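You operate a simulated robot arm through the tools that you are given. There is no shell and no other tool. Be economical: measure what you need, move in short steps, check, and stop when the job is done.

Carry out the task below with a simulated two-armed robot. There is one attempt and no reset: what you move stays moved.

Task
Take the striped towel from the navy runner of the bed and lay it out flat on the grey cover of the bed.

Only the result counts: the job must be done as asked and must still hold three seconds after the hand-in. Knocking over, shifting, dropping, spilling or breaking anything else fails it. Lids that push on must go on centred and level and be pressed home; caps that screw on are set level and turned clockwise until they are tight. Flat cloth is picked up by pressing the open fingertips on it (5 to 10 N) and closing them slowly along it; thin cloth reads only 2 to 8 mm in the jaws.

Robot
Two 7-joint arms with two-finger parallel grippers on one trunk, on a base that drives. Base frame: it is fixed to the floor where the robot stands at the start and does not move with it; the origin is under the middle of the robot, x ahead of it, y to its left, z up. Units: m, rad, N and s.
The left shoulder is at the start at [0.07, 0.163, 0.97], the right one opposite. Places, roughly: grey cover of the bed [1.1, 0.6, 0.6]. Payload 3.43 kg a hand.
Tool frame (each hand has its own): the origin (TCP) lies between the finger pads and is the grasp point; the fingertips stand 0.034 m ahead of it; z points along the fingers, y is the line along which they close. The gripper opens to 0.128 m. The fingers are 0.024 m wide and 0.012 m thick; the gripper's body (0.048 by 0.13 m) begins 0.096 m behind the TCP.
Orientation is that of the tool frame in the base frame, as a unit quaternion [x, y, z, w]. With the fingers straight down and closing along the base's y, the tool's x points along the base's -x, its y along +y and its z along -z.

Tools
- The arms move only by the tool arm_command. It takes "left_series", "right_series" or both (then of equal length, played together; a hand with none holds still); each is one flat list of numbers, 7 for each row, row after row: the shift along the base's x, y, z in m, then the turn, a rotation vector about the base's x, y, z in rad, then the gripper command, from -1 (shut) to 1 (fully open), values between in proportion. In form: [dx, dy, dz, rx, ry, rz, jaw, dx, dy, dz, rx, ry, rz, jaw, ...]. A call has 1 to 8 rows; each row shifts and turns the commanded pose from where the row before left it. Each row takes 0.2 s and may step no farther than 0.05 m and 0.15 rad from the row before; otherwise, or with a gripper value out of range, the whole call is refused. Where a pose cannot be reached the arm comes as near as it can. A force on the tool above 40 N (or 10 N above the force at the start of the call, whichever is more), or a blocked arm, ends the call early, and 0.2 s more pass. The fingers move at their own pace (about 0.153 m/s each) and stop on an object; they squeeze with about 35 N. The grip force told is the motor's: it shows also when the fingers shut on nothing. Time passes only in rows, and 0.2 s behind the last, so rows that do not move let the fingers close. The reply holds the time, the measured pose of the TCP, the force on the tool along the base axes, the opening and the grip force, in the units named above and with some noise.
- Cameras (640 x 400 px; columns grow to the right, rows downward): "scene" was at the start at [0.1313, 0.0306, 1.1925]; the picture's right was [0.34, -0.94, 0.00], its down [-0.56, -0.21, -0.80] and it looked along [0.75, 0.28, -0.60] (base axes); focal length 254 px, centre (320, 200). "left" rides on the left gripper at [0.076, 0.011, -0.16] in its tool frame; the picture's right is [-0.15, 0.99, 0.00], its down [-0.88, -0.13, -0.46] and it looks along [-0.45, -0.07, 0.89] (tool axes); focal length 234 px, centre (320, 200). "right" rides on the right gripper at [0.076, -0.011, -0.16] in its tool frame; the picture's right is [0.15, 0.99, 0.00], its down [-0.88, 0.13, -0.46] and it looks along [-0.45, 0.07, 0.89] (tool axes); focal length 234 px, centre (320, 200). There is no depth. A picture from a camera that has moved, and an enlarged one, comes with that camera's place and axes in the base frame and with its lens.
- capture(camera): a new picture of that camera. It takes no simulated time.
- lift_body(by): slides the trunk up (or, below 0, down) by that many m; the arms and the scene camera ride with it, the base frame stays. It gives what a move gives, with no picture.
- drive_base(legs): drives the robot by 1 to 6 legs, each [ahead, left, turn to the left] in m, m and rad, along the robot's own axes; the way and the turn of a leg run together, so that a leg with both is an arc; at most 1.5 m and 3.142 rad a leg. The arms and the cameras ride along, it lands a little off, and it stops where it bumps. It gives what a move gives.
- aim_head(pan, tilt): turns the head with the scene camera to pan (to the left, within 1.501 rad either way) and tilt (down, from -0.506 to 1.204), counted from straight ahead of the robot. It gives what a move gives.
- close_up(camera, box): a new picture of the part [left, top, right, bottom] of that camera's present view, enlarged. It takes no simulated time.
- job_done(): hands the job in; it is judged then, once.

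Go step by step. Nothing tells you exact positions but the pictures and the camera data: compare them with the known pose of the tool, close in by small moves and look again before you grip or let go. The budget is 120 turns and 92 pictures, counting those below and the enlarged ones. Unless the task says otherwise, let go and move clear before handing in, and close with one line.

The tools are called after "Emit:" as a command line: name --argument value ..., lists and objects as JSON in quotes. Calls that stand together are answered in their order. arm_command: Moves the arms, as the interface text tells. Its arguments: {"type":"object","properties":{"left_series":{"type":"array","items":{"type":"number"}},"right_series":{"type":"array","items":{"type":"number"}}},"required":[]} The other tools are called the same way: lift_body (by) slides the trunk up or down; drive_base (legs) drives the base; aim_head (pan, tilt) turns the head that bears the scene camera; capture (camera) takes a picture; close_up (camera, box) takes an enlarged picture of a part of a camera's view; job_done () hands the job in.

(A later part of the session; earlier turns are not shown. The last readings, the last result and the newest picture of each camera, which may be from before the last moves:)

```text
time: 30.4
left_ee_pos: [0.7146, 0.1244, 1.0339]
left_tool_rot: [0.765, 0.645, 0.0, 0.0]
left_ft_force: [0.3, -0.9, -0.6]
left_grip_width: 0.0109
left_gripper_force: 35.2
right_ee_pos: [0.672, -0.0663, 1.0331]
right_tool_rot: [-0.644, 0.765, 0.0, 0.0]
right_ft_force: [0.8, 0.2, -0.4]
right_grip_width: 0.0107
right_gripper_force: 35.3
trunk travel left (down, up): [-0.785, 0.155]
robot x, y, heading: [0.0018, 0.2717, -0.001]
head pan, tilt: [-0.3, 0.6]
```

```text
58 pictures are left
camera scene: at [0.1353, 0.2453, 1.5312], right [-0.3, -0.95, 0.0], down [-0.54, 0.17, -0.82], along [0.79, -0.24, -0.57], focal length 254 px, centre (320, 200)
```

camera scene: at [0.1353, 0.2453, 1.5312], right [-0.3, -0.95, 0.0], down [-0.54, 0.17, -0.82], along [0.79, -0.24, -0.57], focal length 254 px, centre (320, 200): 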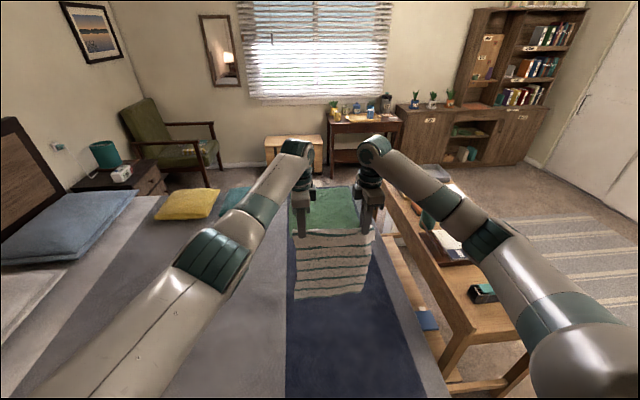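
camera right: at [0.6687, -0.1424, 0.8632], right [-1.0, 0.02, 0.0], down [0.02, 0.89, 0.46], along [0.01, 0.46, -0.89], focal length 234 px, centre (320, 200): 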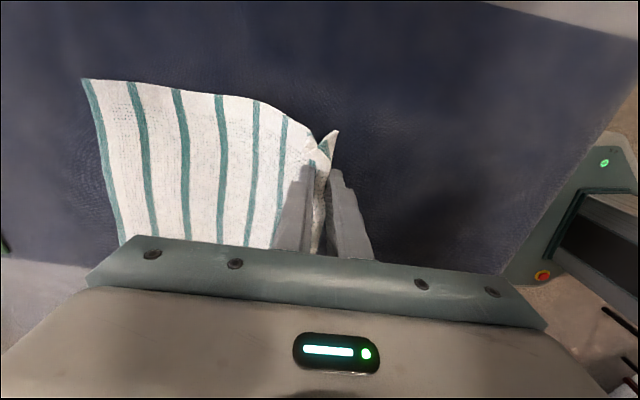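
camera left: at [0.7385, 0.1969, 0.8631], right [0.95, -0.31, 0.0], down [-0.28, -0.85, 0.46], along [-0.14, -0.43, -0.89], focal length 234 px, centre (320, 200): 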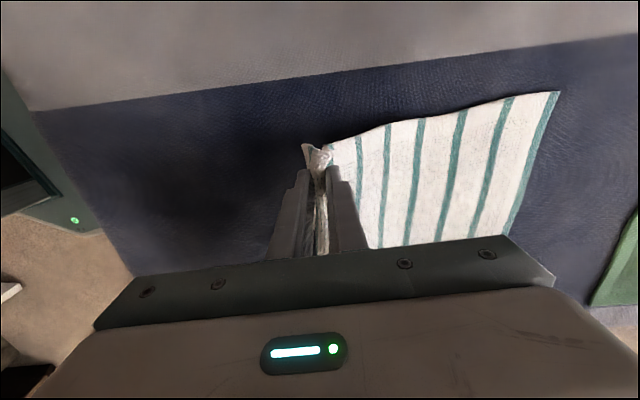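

The towel hangs freely from both hands. I'll drive left 0.27 m over the grey cover, then check.

Emit:
drive_base --legs '[[0, 0.27, 0]]'

Emit:
aim_head --pan 0.1 --tilt 0.75

Emit:
capture --camera "scene"

```text
time: 32.3
left_ee_pos: [0.7145, 0.3938, 1.0341]
left_tool_rot: [0.764, 0.645, 0.0, -0.001]
left_ft_force: [0.4, -0.7, -1.0]
left_grip_width: 0.011
left_gripper_force: 35.1
right_ee_pos: [0.6719, 0.2032, 1.0321]
right_tool_rot: [-0.645, 0.764, 0.0, 0.0]
right_ft_force: [0.3, 0.1, -0.4]
right_grip_width: 0.0105
right_gripper_force: 34.4
trunk travel left (down, up): [-0.785, 0.155]
robot x, y, heading: [-0.001, 0.541, 0.004]
head pan, tilt: [-0.3, 0.6]
```

```text
time: 33.2
left_ee_pos: [0.7146, 0.3952, 1.0332]
left_tool_rot: [0.765, 0.644, 0.0, -0.001]
left_ft_force: [-1.1, -0.4, -0.2]
left_grip_width: 0.0111
left_gripper_force: 34.6
right_ee_pos: [0.6712, 0.2038, 1.0332]
right_tool_rot: [-0.646, 0.764, 0.0, 0.0]
right_ft_force: [0.0, -0.4, 0.5]
right_grip_width: 0.0105
right_gripper_force: 35.5
trunk travel left (down, up): [-0.785, 0.155]
robot x, y, heading: [0.0009, 0.5432, -0.002]
head pan, tilt: [0.099, 0.75]
```

```text
57 pictures are left
camera scene: at [0.1332, 0.5501, 1.5184], right [0.1, -1.0, 0.0], down [-0.68, -0.07, -0.73], along [0.73, 0.07, -0.68], focal length 254 px, centre (320, 200)
```

scene: 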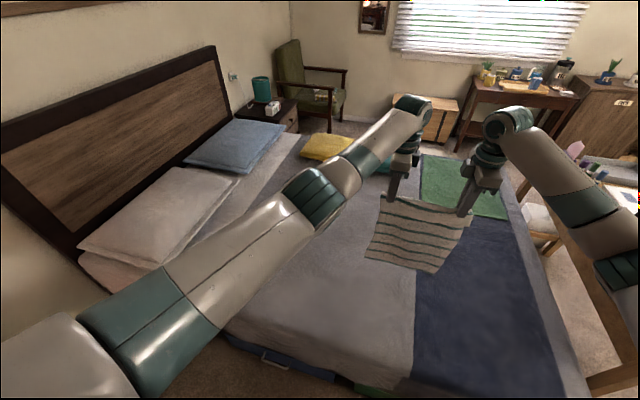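

Now I'll move both hands together 0.3 m left and 0.13 m ahead, keeping the height.

Emit:
arm_command --right_series '[0.016, 0.037, 0, 0, 0, 0, -1, 0.016, 0.037, 0, 0, 0, 0, -1, 0.016, 0.037, 0, 0, 0, 0, -1, 0.016, 0.037, 0, 0, 0, 0, -1, 0.016, 0.037, 0, 0, 0, 0, -1, 0.016, 0.037, 0, 0, 0, 0, -1, 0.016, 0.037, 0, 0, 0, 0, -1, 0.016, 0.037, 0, 0, 0, 0, -1]' --left_series '[0.016, 0.037, 0, 0, 0, 0, -1, 0.016, 0.037, 0, 0, 0, 0, -1, 0.016, 0.037, 0, 0, 0, 0, -1, 0.016, 0.037, 0, 0, 0, 0, -1, 0.016, 0.037, 0, 0, 0, 0, -1, 0.016, 0.037, 0, 0, 0, 0, -1, 0.016, 0.037, 0, 0, 0, 0, -1, 0.016, 0.037, 0, 0, 0, 0, -1]'

Emit:
capture --camera "scene"

Emit:
capture --camera "left"

```text
time: 35.0
left_ee_pos: [0.8299, 0.6882, 1.0337]
left_tool_rot: [0.765, 0.644, -0.001, 0.001]
left_ft_force: [0.2, -0.7, -0.6]
left_grip_width: 0.0054
left_gripper_force: 35.4
left hand out of reach, approached as far as the arm can: row 8
right_ee_pos: [0.8007, 0.5047, 1.0332]
right_tool_rot: [-0.646, 0.764, -0.002, 0.0]
right_ft_force: [0.4, 0.5, 0.2]
right_grip_width: 0.0109
right_gripper_force: 34.9
trunk travel left (down, up): [-0.785, 0.155]
robot x, y, heading: [0.0002, 0.5426, -0.001]
head pan, tilt: [0.099, 0.75]
```

```text
56 pictures are left
camera scene: at [0.1323, 0.5544, 1.5184], right [0.1, -1.0, 0.0], down [-0.68, -0.07, -0.73], along [0.73, 0.07, -0.68], focal length 254 px, centre (320, 200)
```

scene: 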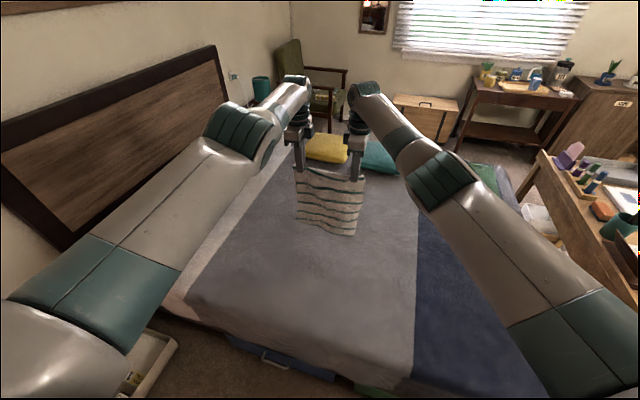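

```text
55 pictures are left
camera left: at [0.8551, 0.7605, 1.1927], right [0.95, -0.31, 0.0], down [-0.28, -0.84, 0.46], along [-0.14, -0.44, -0.89], focal length 234 px, centre (320, 200)
```

left: 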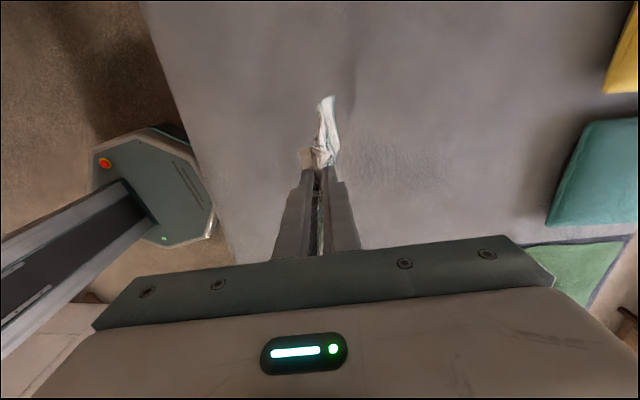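

The towel is over the grey cover; the left hand is at the limit of its reach, and its grip thinned to one fold layer but still holds. The base has about 0.12 m of room before the bed, so I'll drive 0.06 m ahead and then lower the trunk until the bottom edge nears the bed.

Emit:
drive_base --legs '[[0.06, 0, 0]]'

Emit:
lift_body --by -0.1

Emit:
capture --camera "scene"

Emit:
close_up --camera "scene" --box '[220, 60, 440, 260]'

```text
time: 35.9
left_ee_pos: [0.8866, 0.6844, 1.0369]
left_tool_rot: [0.765, 0.644, 0.001, 0.001]
left_ft_force: [0.5, -1.1, 0.3]
left_grip_width: 0.0054
left_gripper_force: 34.2
right_ee_pos: [0.8561, 0.5015, 1.0372]
right_tool_rot: [-0.646, 0.764, -0.001, 0.001]
right_ft_force: [-0.4, 0.7, -0.2]
right_grip_width: 0.0106
right_gripper_force: 35.1
trunk travel left (down, up): [-0.785, 0.155]
robot x, y, heading: [0.0562, 0.5401, -0.0]
head pan, tilt: [0.099, 0.75]
```

```text
time: 37.3
left_ee_pos: [0.8897, 0.6838, 0.9335]
left_tool_rot: [0.766, 0.643, 0.001, 0.0]
left_ft_force: [0.0, 0.1, -0.5]
left_grip_width: 0.0055
left_gripper_force: 35.4
right_ee_pos: [0.8599, 0.5026, 0.9339]
right_tool_rot: [-0.645, 0.764, -0.001, 0.001]
right_ft_force: [0.1, -0.1, 1.0]
right_grip_width: 0.0108
right_gripper_force: 35.2
trunk travel left (down, up): [-0.685, 0.255]
robot x, y, heading: [0.0633, 0.5403, 0.003]
head pan, tilt: [0.099, 0.75]
```

```text
54 pictures are left
camera scene: at [0.1922, 0.5506, 1.4184], right [0.1, -1.0, 0.0], down [-0.68, -0.07, -0.73], along [0.73, 0.07, -0.68], focal length 254 px, centre (320, 200)
```

scene: 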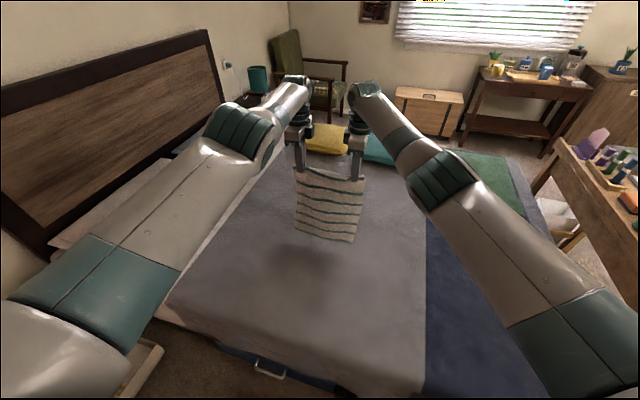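

```text
2.00 times, centred on (330, 160) of scene
camera zoom: at [0.1922, 0.5506, 1.4184], right [0.1, -1.0, 0.0], down [-0.68, -0.07, -0.73], along [0.73, 0.07, -0.68], focal length 508 px, centre (300, 280)
```

zoom: 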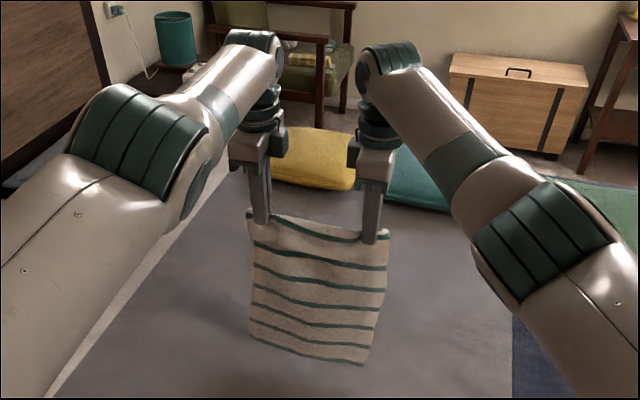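

The bottom edge is almost at the bed. I'll lower and draw back toward the robot so the towel lays down progressively, doing the first half now.

Emit:
arm_command --right_series '[0, -0.006, -0.02, 0, 0, 0, -1, -0.028, 0.0046, -0.008, 0, 0, 0, -1, -0.028, 0.0046, -0.008, 0, 0, 0, -1, -0.028, 0.0046, -0.008, 0, 0, 0, -1, -0.0226, 0.0037, -0.027, 0, 0, 0, -1, -0.0226, 0.0037, -0.027, 0, 0, 0, -1, -0.0226, 0.0037, -0.027, 0, 0, 0, -1]' --left_series '[0, 0, -0.02, 0, 0, 0, -1, -0.028, 0.0046, -0.008, 0, 0, 0, -1, -0.028, 0.0046, -0.008, 0, 0, 0, -1, -0.028, 0.0046, -0.008, 0, 0, 0, -1, -0.0226, 0.0037, -0.027, 0, 0, 0, -1, -0.0226, 0.0037, -0.027, 0, 0, 0, -1, -0.0226, 0.0037, -0.027, 0, 0, 0, -1]'

Emit:
close_up --camera "scene" --box '[200, 100, 440, 320]'

Emit:
capture --camera "left"

```text
time: 38.7
left_ee_pos: [0.8739, 0.6794, 0.831]
left_tool_rot: [0.766, 0.643, -0.011, 0.0]
left_ft_force: [-16.6, -14.8, 1.1]
left_grip_width: 0.0053
left_gripper_force: 34.8
left hand out of reach, approached as far as the arm can: row 2, 3, 4, 5, 6, 7
right_ee_pos: [0.7376, 0.5196, 0.8417]
right_tool_rot: [-0.646, 0.764, 0.0, 0.011]
right_ft_force: [16.6, 15.2, -1.2]
right_grip_width: 0.005
right_gripper_force: 35.5
trunk travel left (down, up): [-0.685, 0.255]
robot x, y, heading: [0.0587, 0.5405, 0.002]
head pan, tilt: [0.099, 0.75]
stopped in row 7 (right hand): the force on the tool passed its limit (the readings are from after the stop); the commanded pose is now the measured one
```

```text
1.82 times, centred on (320, 210) of scene
camera zoom: at [0.1921, 0.5504, 1.4185], right [0.1, -1.0, 0.0], down [-0.68, -0.07, -0.73], along [0.73, 0.07, -0.68], focal length 462 px, centre (320, 182)
```

zoom: 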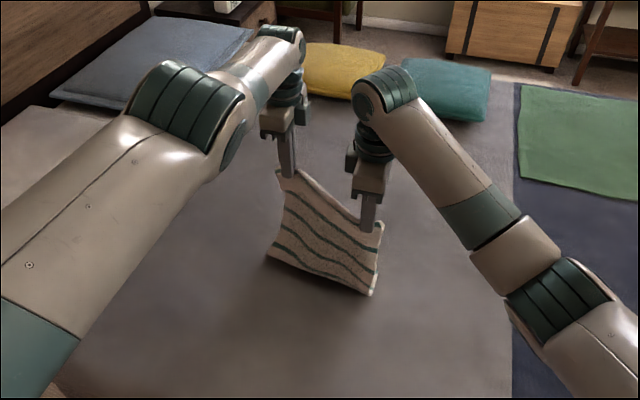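

```text
51 pictures are left
camera left: at [0.9014, 0.755, 0.9901], right [0.95, -0.32, -0.01], down [-0.28, -0.84, 0.47], along [-0.16, -0.44, -0.88], focal length 234 px, centre (320, 200)
```

left: 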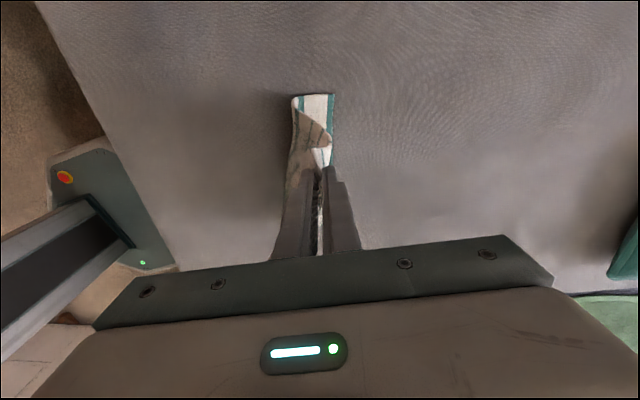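

The left arm hit a joint limit and could not come back, so the right hand pulled the cloth askew; both grips still hold. I'll bring the right hand level with the left, raise the trunk to re-hang the towel, and then lay it by driving back and lowering the trunk with the arms held still.

Emit:
arm_command --right_series '[0.02, -0.004, 0, 0, 0, 0, -1, 0.022, -0.005, -0.002, 0, 0, 0, -1, 0.022, -0.005, -0.003, 0, 0, 0, -1, 0.022, -0.006, -0.003, 0, 0, 0, -1, 0.02, -0.006, -0.002, 0, 0, 0, -1]'

Emit:
lift_body --by 0.12

Emit:
close_up --camera "scene" --box '[200, 60, 440, 280]'

```text
time: 39.9
left_ee_pos: [0.8766, 0.6854, 0.8316]
left_tool_rot: [0.766, 0.643, -0.006, -0.001]
left_ft_force: [0.4, 0.0, -0.6]
left_grip_width: 0.0052
left_gripper_force: 34.4
right_ee_pos: [0.8406, 0.4923, 0.8302]
right_tool_rot: [-0.645, 0.764, 0.0, 0.006]
right_ft_force: [-0.8, 1.2, 0.1]
right_grip_width: 0.005
right_gripper_force: 34.6
trunk travel left (down, up): [-0.685, 0.255]
robot x, y, heading: [0.0632, 0.5394, -0.004]
head pan, tilt: [0.099, 0.75]
```

```text
time: 41.4
left_ee_pos: [0.8751, 0.6837, 0.9526]
left_tool_rot: [0.766, 0.643, -0.006, -0.001]
left_ft_force: [0.3, 0.3, -0.2]
left_grip_width: 0.0048
left_gripper_force: 35.2
right_ee_pos: [0.8418, 0.4928, 0.9505]
right_tool_rot: [-0.646, 0.764, -0.001, 0.006]
right_ft_force: [-0.5, -1.3, 0.6]
right_grip_width: 0.005
right_gripper_force: 34.7
trunk travel left (down, up): [-0.805, 0.135]
robot x, y, heading: [0.0592, 0.544, 0.006]
head pan, tilt: [0.099, 0.75]
```

```text
1.82 times, centred on (320, 170) of scene
camera zoom: at [0.1924, 0.5506, 1.5383], right [0.1, -1.0, 0.0], down [-0.68, -0.07, -0.73], along [0.73, 0.07, -0.68], focal length 462 px, centre (320, 254)
```

zoom: 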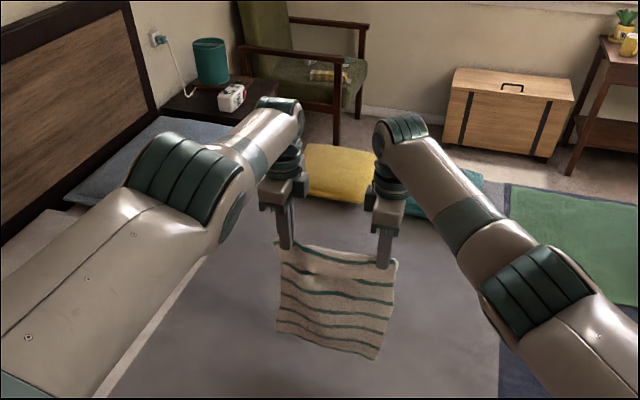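

It hangs straight again with its bottom at about z=0.60. Now I'll alternate lowering the trunk and driving back, with the arms locked.

Emit:
lift_body --by -0.04

Emit:
drive_base --legs '[[-0.05, 0.008, 0]]'

Emit:
lift_body --by -0.04

Emit:
drive_base --legs '[[-0.05, 0.008, 0]]'

Emit:
lift_body --by -0.04

Emit:
capture --camera "scene"

Emit:
capture --camera "left"

```text
time: 42.2
left_ee_pos: [0.8756, 0.6842, 0.912]
left_tool_rot: [0.766, 0.643, -0.006, -0.001]
left_ft_force: [0.9, 0.4, 0.1]
left_grip_width: 0.0051
left_gripper_force: 34.8
right_ee_pos: [0.8404, 0.493, 0.9109]
right_tool_rot: [-0.646, 0.763, -0.001, 0.007]
right_ft_force: [-0.9, 1.1, -0.1]
right_grip_width: 0.0049
right_gripper_force: 35.1
trunk travel left (down, up): [-0.765, 0.175]
robot x, y, heading: [0.0646, 0.5371, -0.002]
head pan, tilt: [0.099, 0.75]
```

```text
time: 43.1
left_ee_pos: [0.8303, 0.692, 0.9097]
left_tool_rot: [0.766, 0.643, -0.008, -0.001]
left_ft_force: [-0.1, 0.5, -0.5]
left_grip_width: 0.0049
left_gripper_force: 34.8
right_ee_pos: [0.7944, 0.4996, 0.9074]
right_tool_rot: [-0.646, 0.763, 0.001, 0.005]
right_ft_force: [-0.2, 0.5, -0.1]
right_grip_width: 0.0049
right_gripper_force: 35.4
trunk travel left (down, up): [-0.765, 0.175]
robot x, y, heading: [0.0069, 0.5484, -0.001]
head pan, tilt: [0.099, 0.75]
```

```text
time: 44.0
left_ee_pos: [0.8269, 0.6914, 0.8728]
left_tool_rot: [0.766, 0.642, -0.006, 0.0]
left_ft_force: [-0.4, 0.6, 0.2]
left_grip_width: 0.005
left_gripper_force: 34.8
right_ee_pos: [0.791, 0.4999, 0.8715]
right_tool_rot: [-0.646, 0.763, -0.001, 0.007]
right_ft_force: [-0.1, 0.1, 0.7]
right_grip_width: 0.005
right_gripper_force: 34.6
trunk travel left (down, up): [-0.725, 0.215]
robot x, y, heading: [0.0132, 0.5518, -0.004]
head pan, tilt: [0.099, 0.75]
```

```text
time: 44.9
left_ee_pos: [0.778, 0.6994, 0.8701]
left_tool_rot: [0.766, 0.642, -0.008, -0.001]
left_ft_force: [0.0, 0.9, 0.2]
left_grip_width: 0.005
left_gripper_force: 34.9
right_ee_pos: [0.7453, 0.5063, 0.8675]
right_tool_rot: [-0.646, 0.763, 0.0, 0.005]
right_ft_force: [0.2, -0.2, 0.1]
right_grip_width: 0.0048
right_gripper_force: 34.9
trunk travel left (down, up): [-0.725, 0.215]
robot x, y, heading: [-0.0383, 0.5588, -0.001]
head pan, tilt: [0.099, 0.75]
```

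```text
time: 45.7
left_ee_pos: [0.7792, 0.7002, 0.8324]
left_tool_rot: [0.766, 0.642, -0.006, -0.001]
left_ft_force: [0.2, -0.4, 0.8]
left_grip_width: 0.0052
left_gripper_force: 35.1
right_ee_pos: [0.7432, 0.5063, 0.8306]
right_tool_rot: [-0.645, 0.764, 0.0, 0.006]
right_ft_force: [-1.6, 0.4, -0.1]
right_grip_width: 0.0049
right_gripper_force: 34.8
trunk travel left (down, up): [-0.685, 0.255]
robot x, y, heading: [-0.0355, 0.5533, 0.0]
head pan, tilt: [0.099, 0.75]
```

```text
49 pictures are left
camera scene: at [0.0942, 0.5661, 1.4185], right [0.1, -1.0, 0.0], down [-0.68, -0.07, -0.73], along [0.73, 0.07, -0.68], focal length 254 px, centre (320, 200)
```

scene: 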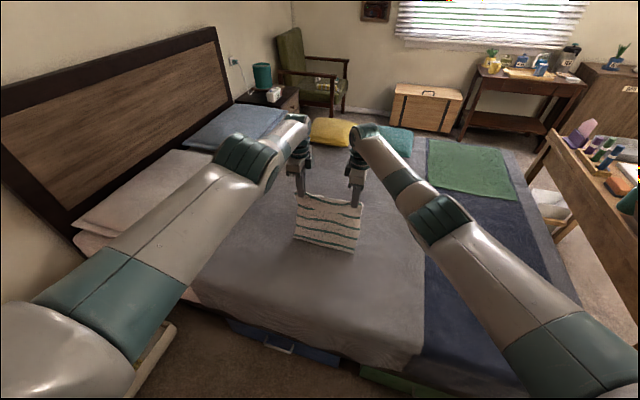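

```text
48 pictures are left
camera left: at [0.8044, 0.7733, 0.9913], right [0.95, -0.32, -0.01], down [-0.28, -0.84, 0.47], along [-0.15, -0.44, -0.89], focal length 234 px, centre (320, 200)
```

left: 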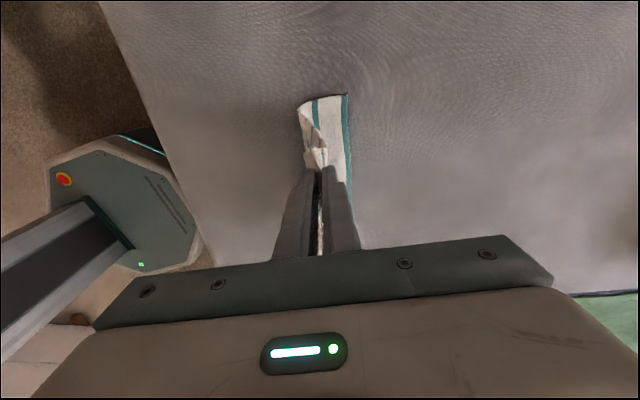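

The towel is laying down well, but the bed's near edge is at x of about 0.46, so it would end too near it. I'll lift again, go further ahead, and repeat.

Emit:
lift_body --by 0.12

Emit:
drive_base --legs '[[0.11, -0.01, 0]]'

Emit:
aim_head --pan 0.0 --tilt 1.2

Emit:
capture --camera "scene"

```text
time: 47.2
left_ee_pos: [0.7785, 0.6998, 0.9513]
left_tool_rot: [0.766, 0.643, -0.007, -0.001]
left_ft_force: [0.3, 0.0, -0.8]
left_grip_width: 0.005
left_gripper_force: 35.6
right_ee_pos: [0.7431, 0.5071, 0.9505]
right_tool_rot: [-0.645, 0.764, -0.001, 0.006]
right_ft_force: [-0.3, -1.0, -0.4]
right_grip_width: 0.005
right_gripper_force: 34.5
trunk travel left (down, up): [-0.805, 0.135]
robot x, y, heading: [-0.0355, 0.5548, 0.002]
head pan, tilt: [0.099, 0.75]
```

```text
time: 48.4
left_ee_pos: [0.8871, 0.6907, 0.9529]
left_tool_rot: [0.766, 0.643, -0.006, 0.001]
left_ft_force: [-0.1, -0.5, -0.2]
left_grip_width: 0.0049
left_gripper_force: 35.2
right_ee_pos: [0.8525, 0.4988, 0.9499]
right_tool_rot: [-0.645, 0.764, 0.0, 0.006]
right_ft_force: [0.3, 0.2, 0.3]
right_grip_width: 0.0048
right_gripper_force: 35.0
trunk travel left (down, up): [-0.805, 0.135]
robot x, y, heading: [0.0744, 0.5453, 0.002]
head pan, tilt: [0.099, 0.75]
```

```text
time: 49.3
left_ee_pos: [0.8872, 0.6899, 0.951]
left_tool_rot: [0.766, 0.643, -0.008, 0.0]
left_ft_force: [-0.6, -0.5, 0.7]
left_grip_width: 0.0049
left_gripper_force: 35.2
right_ee_pos: [0.8525, 0.4972, 0.9507]
right_tool_rot: [-0.646, 0.764, 0.0, 0.007]
right_ft_force: [0.3, 0.7, -0.5]
right_grip_width: 0.0048
right_gripper_force: 35.3
trunk travel left (down, up): [-0.805, 0.135]
robot x, y, heading: [0.0704, 0.5482, 0.002]
head pan, tilt: [0.0, 1.201]
```

```text
47 pictures are left
camera scene: at [0.1771, 0.548, 1.5067], right [0.0, -1.0, 0.0], down [-0.93, 0.0, -0.36], along [0.36, 0.0, -0.93], focal length 254 px, centre (320, 200)
```

scene: 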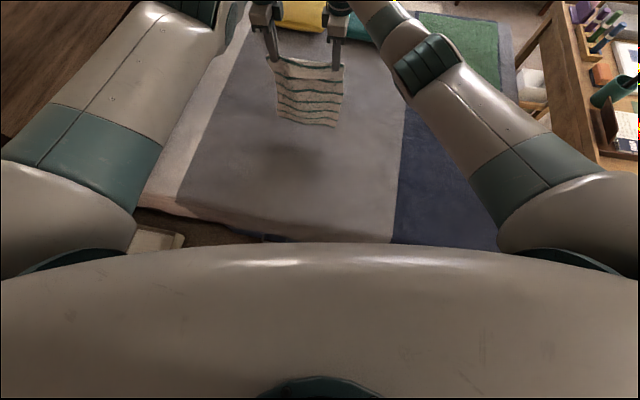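

From above, the bed edge lies at about x=0.43 here. I'll go 3 cm more ahead and then lower and drive back in steps again.

Emit:
drive_base --legs '[[0.03, 0, 0]]'

Emit:
lift_body --by -0.05

Emit:
drive_base --legs '[[-0.04, 0.006, 0]]'

Emit:
lift_body --by -0.04

Emit:
drive_base --legs '[[-0.05, 0.008, 0]]'

Emit:
lift_body --by -0.05

Emit:
drive_base --legs '[[-0.05, 0.008, 0]]'

Emit:
capture --camera "scene"

Emit:
capture --camera "left"

```text
time: 50.2
left_ee_pos: [0.9129, 0.6899, 0.9558]
left_tool_rot: [0.766, 0.643, -0.004, 0.001]
left_ft_force: [-1.1, 0.4, 0.7]
left_grip_width: 0.0049
left_gripper_force: 35.3
right_ee_pos: [0.8778, 0.4977, 0.9532]
right_tool_rot: [-0.645, 0.764, -0.002, 0.009]
right_ft_force: [0.7, 0.0, -0.3]
right_grip_width: 0.0049
right_gripper_force: 35.3
trunk travel left (down, up): [-0.805, 0.135]
robot x, y, heading: [0.1037, 0.5509, -0.004]
head pan, tilt: [0.0, 1.201]
```

```text
time: 51.1
left_ee_pos: [0.9162, 0.6885, 0.9029]
left_tool_rot: [0.766, 0.643, -0.005, 0.0]
left_ft_force: [0.6, 0.7, 0.2]
left_grip_width: 0.005
left_gripper_force: 34.5
right_ee_pos: [0.8818, 0.4968, 0.9005]
right_tool_rot: [-0.645, 0.764, -0.001, 0.007]
right_ft_force: [-0.1, 0.9, -0.7]
right_grip_width: 0.005
right_gripper_force: 35.7
trunk travel left (down, up): [-0.755, 0.185]
robot x, y, heading: [0.0986, 0.5468, 0.001]
head pan, tilt: [0.0, 1.201]
```

```text
time: 52.0
left_ee_pos: [0.8794, 0.6945, 0.8988]
left_tool_rot: [0.766, 0.643, -0.009, -0.002]
left_ft_force: [0.5, 0.0, -0.7]
left_grip_width: 0.0053
left_gripper_force: 35.0
right_ee_pos: [0.8453, 0.5027, 0.8963]
right_tool_rot: [-0.645, 0.764, 0.001, 0.005]
right_ft_force: [0.7, -0.4, -0.8]
right_grip_width: 0.0051
right_gripper_force: 35.1
trunk travel left (down, up): [-0.755, 0.185]
robot x, y, heading: [0.0615, 0.5548, 0.0]
head pan, tilt: [0.0, 1.201]
```

```text
time: 52.8
left_ee_pos: [0.8763, 0.6948, 0.8632]
left_tool_rot: [0.766, 0.642, -0.005, -0.001]
left_ft_force: [-0.2, 1.2, 0.0]
left_grip_width: 0.0052
left_gripper_force: 34.8
right_ee_pos: [0.8421, 0.5031, 0.8603]
right_tool_rot: [-0.645, 0.764, 0.0, 0.007]
right_ft_force: [-0.5, -0.2, 0.0]
right_grip_width: 0.005
right_gripper_force: 35.0
trunk travel left (down, up): [-0.715, 0.225]
robot x, y, heading: [0.0616, 0.5502, 0.003]
head pan, tilt: [0.0, 1.201]
```

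```text
time: 53.7
left_ee_pos: [0.8272, 0.7025, 0.8612]
left_tool_rot: [0.766, 0.643, -0.008, -0.003]
left_ft_force: [0.6, 0.0, 0.0]
left_grip_width: 0.0054
left_gripper_force: 35.5
right_ee_pos: [0.7945, 0.5102, 0.8579]
right_tool_rot: [-0.645, 0.764, 0.001, 0.006]
right_ft_force: [-0.1, -0.3, -0.7]
right_grip_width: 0.0048
right_gripper_force: 35.7
trunk travel left (down, up): [-0.715, 0.225]
robot x, y, heading: [0.0139, 0.562, -0.001]
head pan, tilt: [0.0, 1.201]
```

```text
time: 54.6
left_ee_pos: [0.8291, 0.7027, 0.8121]
left_tool_rot: [0.766, 0.643, -0.006, -0.001]
left_ft_force: [-0.1, -0.2, -0.4]
left_grip_width: 0.0047
left_gripper_force: 35.2
right_ee_pos: [0.7939, 0.5106, 0.8106]
right_tool_rot: [-0.645, 0.764, -0.001, 0.007]
right_ft_force: [0.1, 0.4, -0.8]
right_grip_width: 0.005
right_gripper_force: 35.0
trunk travel left (down, up): [-0.665, 0.275]
robot x, y, heading: [0.0135, 0.5596, -0.001]
head pan, tilt: [0.0, 1.201]
```

```text
time: 55.6
left_ee_pos: [0.7792, 0.7113, 0.8114]
left_tool_rot: [0.766, 0.642, -0.007, -0.001]
left_ft_force: [-0.1, -0.7, -0.2]
left_grip_width: 0.0049
left_gripper_force: 35.3
right_ee_pos: [0.7443, 0.5185, 0.8089]
right_tool_rot: [-0.645, 0.764, 0.0, 0.005]
right_ft_force: [0.6, -0.4, 0.0]
right_grip_width: 0.0048
right_gripper_force: 35.1
trunk travel left (down, up): [-0.665, 0.275]
robot x, y, heading: [-0.0366, 0.5722, -0.003]
head pan, tilt: [0.0, 1.201]
```

```text
46 pictures are left
camera scene: at [0.0689, 0.5698, 1.3665], right [0.0, -1.0, 0.0], down [-0.93, 0.0, -0.36], along [0.36, 0.0, -0.93], focal length 254 px, centre (320, 200)
```

scene: 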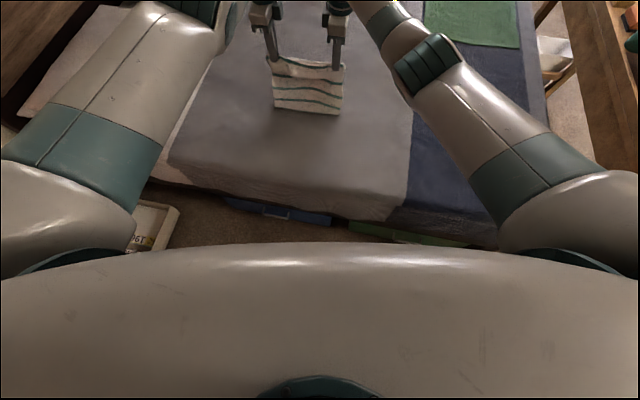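

```text
45 pictures are left
camera left: at [0.8053, 0.7848, 0.97], right [0.95, -0.32, -0.01], down [-0.28, -0.84, 0.47], along [-0.15, -0.44, -0.89], focal length 234 px, centre (320, 200)
```

left: 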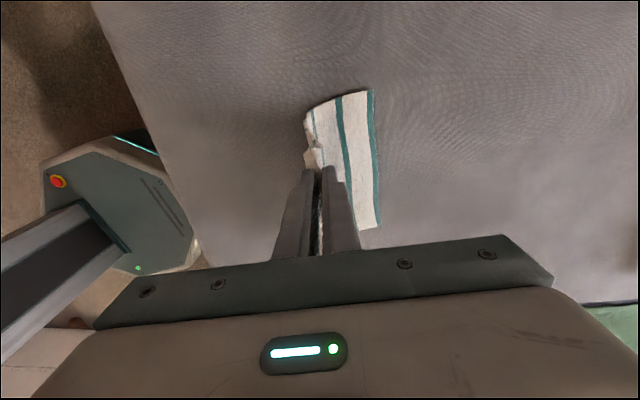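

The far edge has landed nicely, parallel to the bed, with its corners at (0.88,0.74) and (0.83,0.50). I'll continue the same way.

Emit:
lift_body --by -0.05

Emit:
drive_base --legs '[[-0.05, 0.008, 0]]'

Emit:
lift_body --by -0.05

Emit:
drive_base --legs '[[-0.05, 0.008, 0]]'

Emit:
lift_body --by -0.04

Emit:
drive_base --legs '[[-0.04, 0.007, 0]]'

Emit:
capture --camera "scene"

Emit:
capture --camera "left"

Emit:
capture --camera "right"

```text
time: 56.5
left_ee_pos: [0.7795, 0.7119, 0.7619]
left_tool_rot: [0.766, 0.643, -0.007, 0.0]
left_ft_force: [0.0, -0.4, -0.3]
left_grip_width: 0.0048
left_gripper_force: 34.6
right_ee_pos: [0.7444, 0.5183, 0.7593]
right_tool_rot: [-0.645, 0.764, 0.0, 0.006]
right_ft_force: [0.0, -0.2, 1.1]
right_grip_width: 0.0047
right_gripper_force: 35.5
trunk travel left (down, up): [-0.615, 0.325]
robot x, y, heading: [-0.039, 0.5699, -0.003]
head pan, tilt: [0.0, 1.201]
```

```text
time: 57.4
left_ee_pos: [0.7289, 0.7193, 0.7626]
left_tool_rot: [0.766, 0.643, -0.006, -0.001]
left_ft_force: [0.3, -0.1, -0.2]
left_grip_width: 0.005
left_gripper_force: 34.8
right_ee_pos: [0.695, 0.5262, 0.7596]
right_tool_rot: [-0.645, 0.764, -0.001, 0.006]
right_ft_force: [-0.7, -0.5, 0.4]
right_grip_width: 0.0051
right_gripper_force: 34.9
trunk travel left (down, up): [-0.615, 0.325]
robot x, y, heading: [-0.0853, 0.5777, -0.002]
head pan, tilt: [0.0, 1.201]
```

```text
time: 58.3
left_ee_pos: [0.7288, 0.719, 0.7128]
left_tool_rot: [0.766, 0.642, -0.007, -0.001]
left_ft_force: [-0.7, -0.7, -0.3]
left_grip_width: 0.0051
left_gripper_force: 34.9
right_ee_pos: [0.6946, 0.5256, 0.7086]
right_tool_rot: [-0.645, 0.765, 0.0, 0.006]
right_ft_force: [-0.6, 0.7, -0.7]
right_grip_width: 0.005
right_gripper_force: 35.0
trunk travel left (down, up): [-0.565, 0.375]
robot x, y, heading: [-0.087, 0.5794, -0.002]
head pan, tilt: [0.0, 1.201]
```

```text
time: 59.3
left_ee_pos: [0.6813, 0.7269, 0.7132]
left_tool_rot: [0.766, 0.643, -0.006, -0.001]
left_ft_force: [0.2, 0.0, 0.3]
left_grip_width: 0.005
left_gripper_force: 34.5
right_ee_pos: [0.6452, 0.535, 0.7105]
right_tool_rot: [-0.644, 0.765, 0.0, 0.006]
right_ft_force: [-0.4, 0.0, 0.4]
right_grip_width: 0.0049
right_gripper_force: 34.7
trunk travel left (down, up): [-0.565, 0.375]
robot x, y, heading: [-0.1338, 0.5845, -0.0]
head pan, tilt: [0.0, 1.201]
```

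```text
time: 60.1
left_ee_pos: [0.6801, 0.7275, 0.6713]
left_tool_rot: [0.766, 0.642, -0.007, -0.001]
left_ft_force: [0.0, -0.6, 0.0]
left_grip_width: 0.0051
left_gripper_force: 35.2
right_ee_pos: [0.646, 0.5347, 0.6712]
right_tool_rot: [-0.645, 0.764, -0.001, 0.006]
right_ft_force: [0.1, -0.3, 0.3]
right_grip_width: 0.0046
right_gripper_force: 35.3
trunk travel left (down, up): [-0.525, 0.415]
robot x, y, heading: [-0.1351, 0.5858, -0.001]
head pan, tilt: [0.0, 1.201]
```

```text
time: 61.0
left_ee_pos: [0.64, 0.7346, 0.6723]
left_tool_rot: [0.766, 0.643, -0.006, -0.001]
left_ft_force: [0.8, -0.3, 0.3]
left_grip_width: 0.0051
left_gripper_force: 34.5
right_ee_pos: [0.6047, 0.5417, 0.6695]
right_tool_rot: [-0.645, 0.764, -0.001, 0.006]
right_ft_force: [-0.3, 0.0, -0.4]
right_grip_width: 0.0049
right_gripper_force: 35.1
trunk travel left (down, up): [-0.525, 0.415]
robot x, y, heading: [-0.1711, 0.5905, 0.004]
head pan, tilt: [0.0, 1.201]
```

```text
44 pictures are left
camera scene: at [-0.071, 0.593, 1.2268], right [0.0, -1.0, 0.0], down [-0.93, 0.0, -0.36], along [0.36, 0.0, -0.93], focal length 254 px, centre (320, 200)
```

scene: 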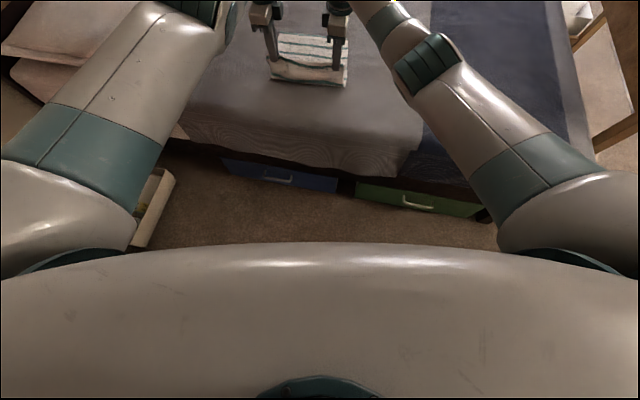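

```text
43 pictures are left
camera left: at [0.6659, 0.8086, 0.8315], right [0.95, -0.32, -0.01], down [-0.28, -0.84, 0.47], along [-0.15, -0.44, -0.89], focal length 234 px, centre (320, 200)
```

left: 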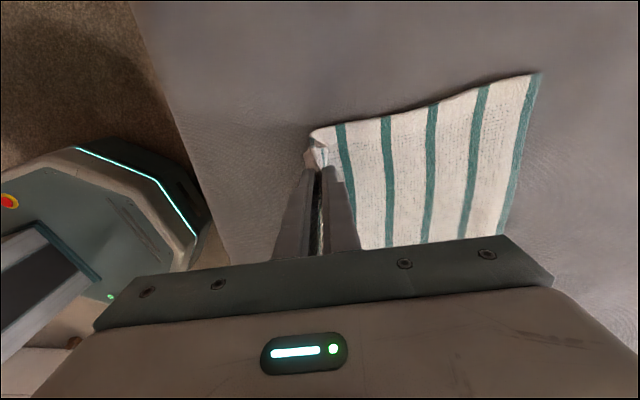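

```text
42 pictures are left
camera right: at [0.6006, 0.4642, 0.8302], right [-1.0, 0.02, -0.01], down [0.01, 0.89, 0.46], along [0.02, 0.46, -0.89], focal length 234 px, centre (320, 200)
```

right: 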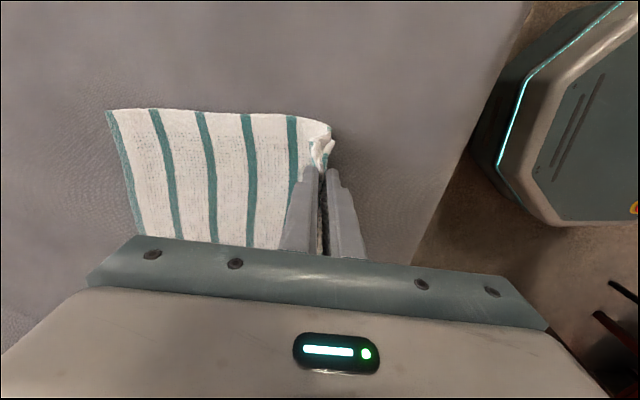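

It is going very well. The last stretch brings the fingertips to just above the cover.

Emit:
lift_body --by -0.03

Emit:
drive_base --legs '[[-0.035, 0.006, 0]]'

Emit:
lift_body --by -0.03

Emit:
drive_base --legs '[[-0.02, 0.003, 0]]'

Emit:
capture --camera "left"

Emit:
capture --camera "right"

```text
time: 61.7
left_ee_pos: [0.6399, 0.7353, 0.6419]
left_tool_rot: [0.766, 0.643, -0.007, -0.001]
left_ft_force: [0.0, 0.1, -0.3]
left_grip_width: 0.0048
left_gripper_force: 34.8
right_ee_pos: [0.6062, 0.5417, 0.6398]
right_tool_rot: [-0.645, 0.764, 0.0, 0.006]
right_ft_force: [-0.2, 0.3, -0.7]
right_grip_width: 0.0049
right_gripper_force: 34.9
trunk travel left (down, up): [-0.495, 0.445]
robot x, y, heading: [-0.1729, 0.5936, -0.002]
head pan, tilt: [0.0, 1.201]
```

```text
time: 62.6
left_ee_pos: [0.6054, 0.7398, 0.6429]
left_tool_rot: [0.766, 0.643, -0.006, -0.001]
left_ft_force: [-0.4, -0.4, 0.3]
left_grip_width: 0.0051
left_gripper_force: 34.9
right_ee_pos: [0.5714, 0.5475, 0.6401]
right_tool_rot: [-0.644, 0.765, -0.001, 0.006]
right_ft_force: [-0.3, -0.2, -0.3]
right_grip_width: 0.0049
right_gripper_force: 35.0
trunk travel left (down, up): [-0.495, 0.445]
robot x, y, heading: [-0.2084, 0.5974, -0.001]
head pan, tilt: [0.0, 1.201]
```

```text
time: 63.3
left_ee_pos: [0.6052, 0.7401, 0.6133]
left_tool_rot: [0.766, 0.643, -0.007, 0.0]
left_ft_force: [0.5, -0.1, 2.0]
left_grip_width: 0.005
left_gripper_force: 35.1
right_ee_pos: [0.5708, 0.5479, 0.6106]
right_tool_rot: [-0.645, 0.764, -0.001, 0.006]
right_ft_force: [-0.7, -1.1, 6.2]
right_grip_width: 0.005
right_gripper_force: 34.8
trunk travel left (down, up): [-0.465, 0.475]
robot x, y, heading: [-0.2088, 0.598, 0.001]
head pan, tilt: [0.0, 1.201]
```

```text
time: 64.1
left_ee_pos: [0.5848, 0.743, 0.6142]
left_tool_rot: [0.766, 0.643, -0.006, 0.0]
left_ft_force: [-0.6, -0.1, 0.6]
left_grip_width: 0.005
left_gripper_force: 35.1
right_ee_pos: [0.5518, 0.5503, 0.61]
right_tool_rot: [-0.645, 0.764, -0.001, 0.007]
right_ft_force: [0.3, 0.8, 2.0]
right_grip_width: 0.0049
right_gripper_force: 35.3
trunk travel left (down, up): [-0.465, 0.475]
robot x, y, heading: [-0.2245, 0.5969, 0.003]
head pan, tilt: [0.0, 1.201]
```

```text
41 pictures are left
camera left: at [0.611, 0.8174, 0.7721], right [0.95, -0.32, -0.01], down [-0.28, -0.84, 0.46], along [-0.15, -0.44, -0.89], focal length 234 px, centre (320, 200)
```

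left: 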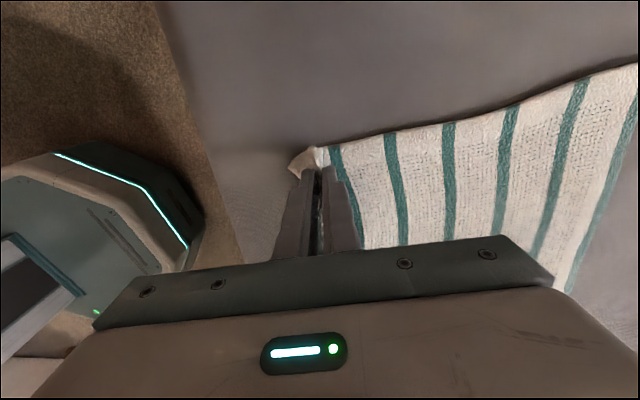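

```text
40 pictures are left
camera right: at [0.5457, 0.4729, 0.7704], right [-1.0, 0.02, -0.01], down [0.01, 0.89, 0.46], along [0.02, 0.46, -0.89], focal length 234 px, centre (320, 200)
```

right: 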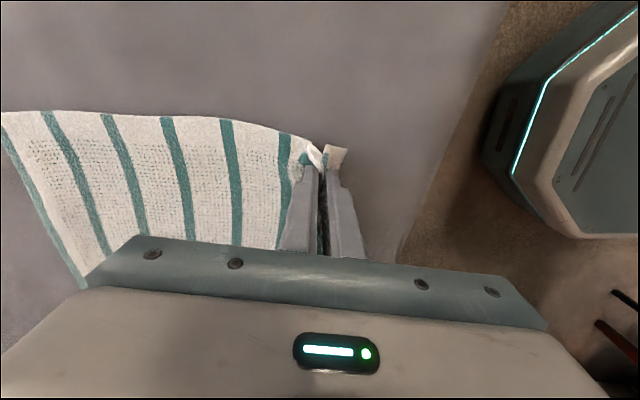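

The towel lies flat except for the pinched fold at each hand. I'll press gently and open the fingers while pressing, so the outer fingers spread the flap out again.

Emit:
arm_command --right_series '[0, 0, 0.003, 0, 0, 0, -1, 0, 0, 0, 0, 0, 0, -1]'

Emit:
lift_body --by -0.011

```text
time: 64.7
left_ee_pos: [0.5858, 0.7432, 0.6121]
left_tool_rot: [0.766, 0.643, -0.007, -0.002]
left_ft_force: [-0.7, 0.2, 1.9]
left_grip_width: 0.005
left_gripper_force: 34.5
right_ee_pos: [0.5506, 0.5499, 0.6125]
right_tool_rot: [-0.645, 0.764, 0.0, 0.006]
right_ft_force: [-0.1, 0.7, 0.9]
right_grip_width: 0.0048
right_gripper_force: 34.9
trunk travel left (down, up): [-0.465, 0.475]
robot x, y, heading: [-0.2306, 0.599, -0.001]
head pan, tilt: [0.0, 1.201]
```

```text
time: 65.3
left_ee_pos: [0.5842, 0.7438, 0.6059]
left_tool_rot: [0.766, 0.643, -0.003, 0.001]
left_ft_force: [-3.4, 5.5, 20.8]
left_grip_width: 0.005
left_gripper_force: 35.0
right_ee_pos: [0.5501, 0.5498, 0.606]
right_tool_rot: [-0.646, 0.764, -0.002, 0.008]
right_ft_force: [-0.1, -1.5, 14.8]
right_grip_width: 0.0047
right_gripper_force: 34.9
trunk travel left (down, up): [-0.454, 0.486]
robot x, y, heading: [-0.2318, 0.6013, -0.001]
head pan, tilt: [0.0, 1.201]
```

That is a bit too firm. I'll ease up 3 mm and open slowly.

Emit:
lift_body --by 0.003

Emit:
arm_command --right_series '[0, 0, 0, 0, 0, 0, -0.92, 0, 0, 0, 0, 0, 0, -0.82, 0, 0, 0, 0, 0, 0, -0.72, 0, 0, 0, 0, 0, 0, -0.62, 0, 0, 0, 0, 0, 0, -0.52, 0, 0, 0, 0, 0, 0, -0.42, 0, 0, 0, 0, 0, 0, -0.32]' --left_series '[0, 0, 0, 0, 0, 0, -0.92, 0, 0, 0, 0, 0, 0, -0.82, 0, 0, 0, 0, 0, 0, -0.72, 0, 0, 0, 0, 0, 0, -0.62, 0, 0, 0, 0, 0, 0, -0.52, 0, 0, 0, 0, 0, 0, -0.42, 0, 0, 0, 0, 0, 0, -0.32]'

Emit:
capture --camera "left"

Emit:
capture --camera "right"

```text
time: 65.8
left_ee_pos: [0.5851, 0.7427, 0.6077]
left_tool_rot: [0.766, 0.643, -0.005, 0.001]
left_ft_force: [-3.7, 3.3, 18.7]
left_grip_width: 0.0049
left_gripper_force: 34.9
right_ee_pos: [0.5511, 0.5502, 0.6081]
right_tool_rot: [-0.644, 0.765, -0.001, 0.007]
right_ft_force: [-0.1, -0.7, 10.4]
right_grip_width: 0.005
right_gripper_force: 35.2
trunk travel left (down, up): [-0.457, 0.483]
robot x, y, heading: [-0.2331, 0.6032, -0.001]
head pan, tilt: [0.0, 1.201]
```

```text
time: 67.4
left_ee_pos: [0.5853, 0.7441, 0.6043]
left_tool_rot: [0.767, 0.642, -0.007, -0.002]
left_ft_force: [0.4, -0.5, 1.5]
left_grip_width: 0.0434
left_gripper_force: 0.1
right_ee_pos: [0.5506, 0.5502, 0.6047]
right_tool_rot: [-0.645, 0.764, 0.0, 0.006]
right_ft_force: [-0.3, 0.0, -0.6]
right_grip_width: 0.0434
right_gripper_force: 0.2
trunk travel left (down, up): [-0.457, 0.483]
robot x, y, heading: [-0.2307, 0.5965, -0.003]
head pan, tilt: [0.0, 1.201]
```

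```text
39 pictures are left
camera left: at [0.6121, 0.8175, 0.7627], right [0.95, -0.32, -0.01], down [-0.28, -0.84, 0.47], along [-0.15, -0.44, -0.89], focal length 234 px, centre (320, 200)
```

left: 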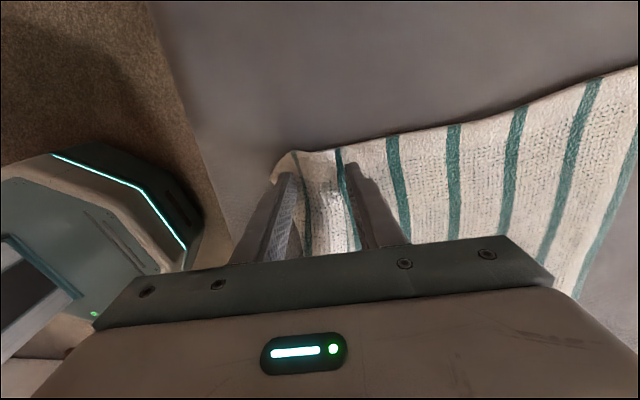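

```text
38 pictures are left
camera right: at [0.5467, 0.4729, 0.7642], right [-1.0, 0.02, -0.01], down [0.02, 0.89, 0.46], along [0.02, 0.46, -0.89], focal length 234 px, centre (320, 200)
```

right: 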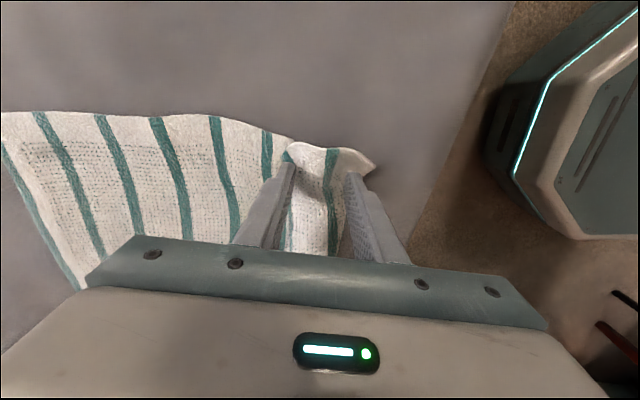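

The folds have opened out. I'll raise the trunk straight up to clear the cloth and inspect it.

Emit:
lift_body --by 0.15

Emit:
capture --camera "left"

Emit:
capture --camera "right"

Emit:
aim_head --pan 0.0 --tilt 0.75

Emit:
capture --camera "scene"

```text
time: 69.2
left_ee_pos: [0.5859, 0.7441, 0.7535]
left_tool_rot: [0.766, 0.643, -0.006, -0.002]
left_ft_force: [-0.3, 0.6, -0.9]
left_grip_width: 0.0432
left_gripper_force: 0.0
right_ee_pos: [0.5511, 0.5507, 0.753]
right_tool_rot: [-0.645, 0.764, 0.001, 0.005]
right_ft_force: [0.1, 0.2, -0.6]
right_grip_width: 0.0434
right_gripper_force: 0.1
trunk travel left (down, up): [-0.607, 0.333]
robot x, y, heading: [-0.2316, 0.604, 0.003]
head pan, tilt: [0.0, 1.201]
```

```text
37 pictures are left
camera left: at [0.6124, 0.8173, 0.9123], right [0.95, -0.32, -0.01], down [-0.28, -0.84, 0.47], along [-0.15, -0.44, -0.89], focal length 234 px, centre (320, 200)
```

left: 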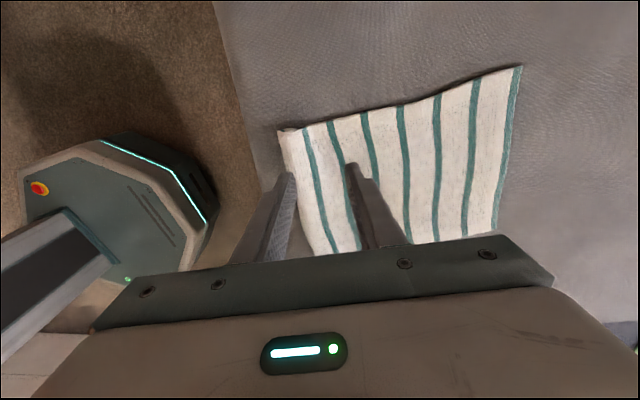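

```text
36 pictures are left
camera right: at [0.547, 0.4729, 0.9137], right [-1.0, 0.02, -0.01], down [0.02, 0.89, 0.46], along [0.02, 0.46, -0.89], focal length 234 px, centre (320, 200)
```

right: 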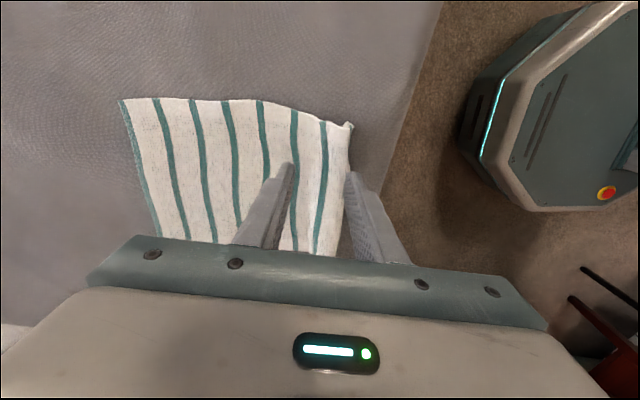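

```text
time: 70.1
left_ee_pos: [0.5856, 0.7431, 0.753]
left_tool_rot: [0.766, 0.643, -0.007, -0.002]
left_ft_force: [-0.2, -0.3, -0.1]
left_grip_width: 0.0434
left_gripper_force: 0.1
right_ee_pos: [0.5504, 0.5512, 0.7541]
right_tool_rot: [-0.645, 0.764, 0.0, 0.006]
right_ft_force: [0.1, 0.9, 0.0]
right_grip_width: 0.0435
right_gripper_force: 0.0
trunk travel left (down, up): [-0.607, 0.333]
robot x, y, heading: [-0.2318, 0.6017, 0.003]
head pan, tilt: [0.0, 0.75]
```

```text
35 pictures are left
camera scene: at [-0.0972, 0.6017, 1.3403], right [0.0, -1.0, 0.0], down [-0.68, 0.0, -0.73], along [0.73, 0.0, -0.68], focal length 254 px, centre (320, 200)
```

scene: 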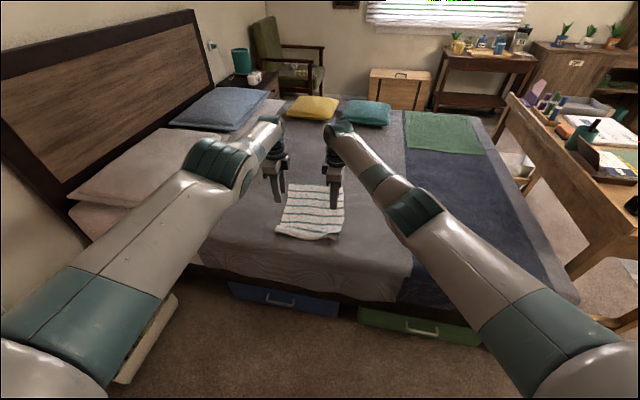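

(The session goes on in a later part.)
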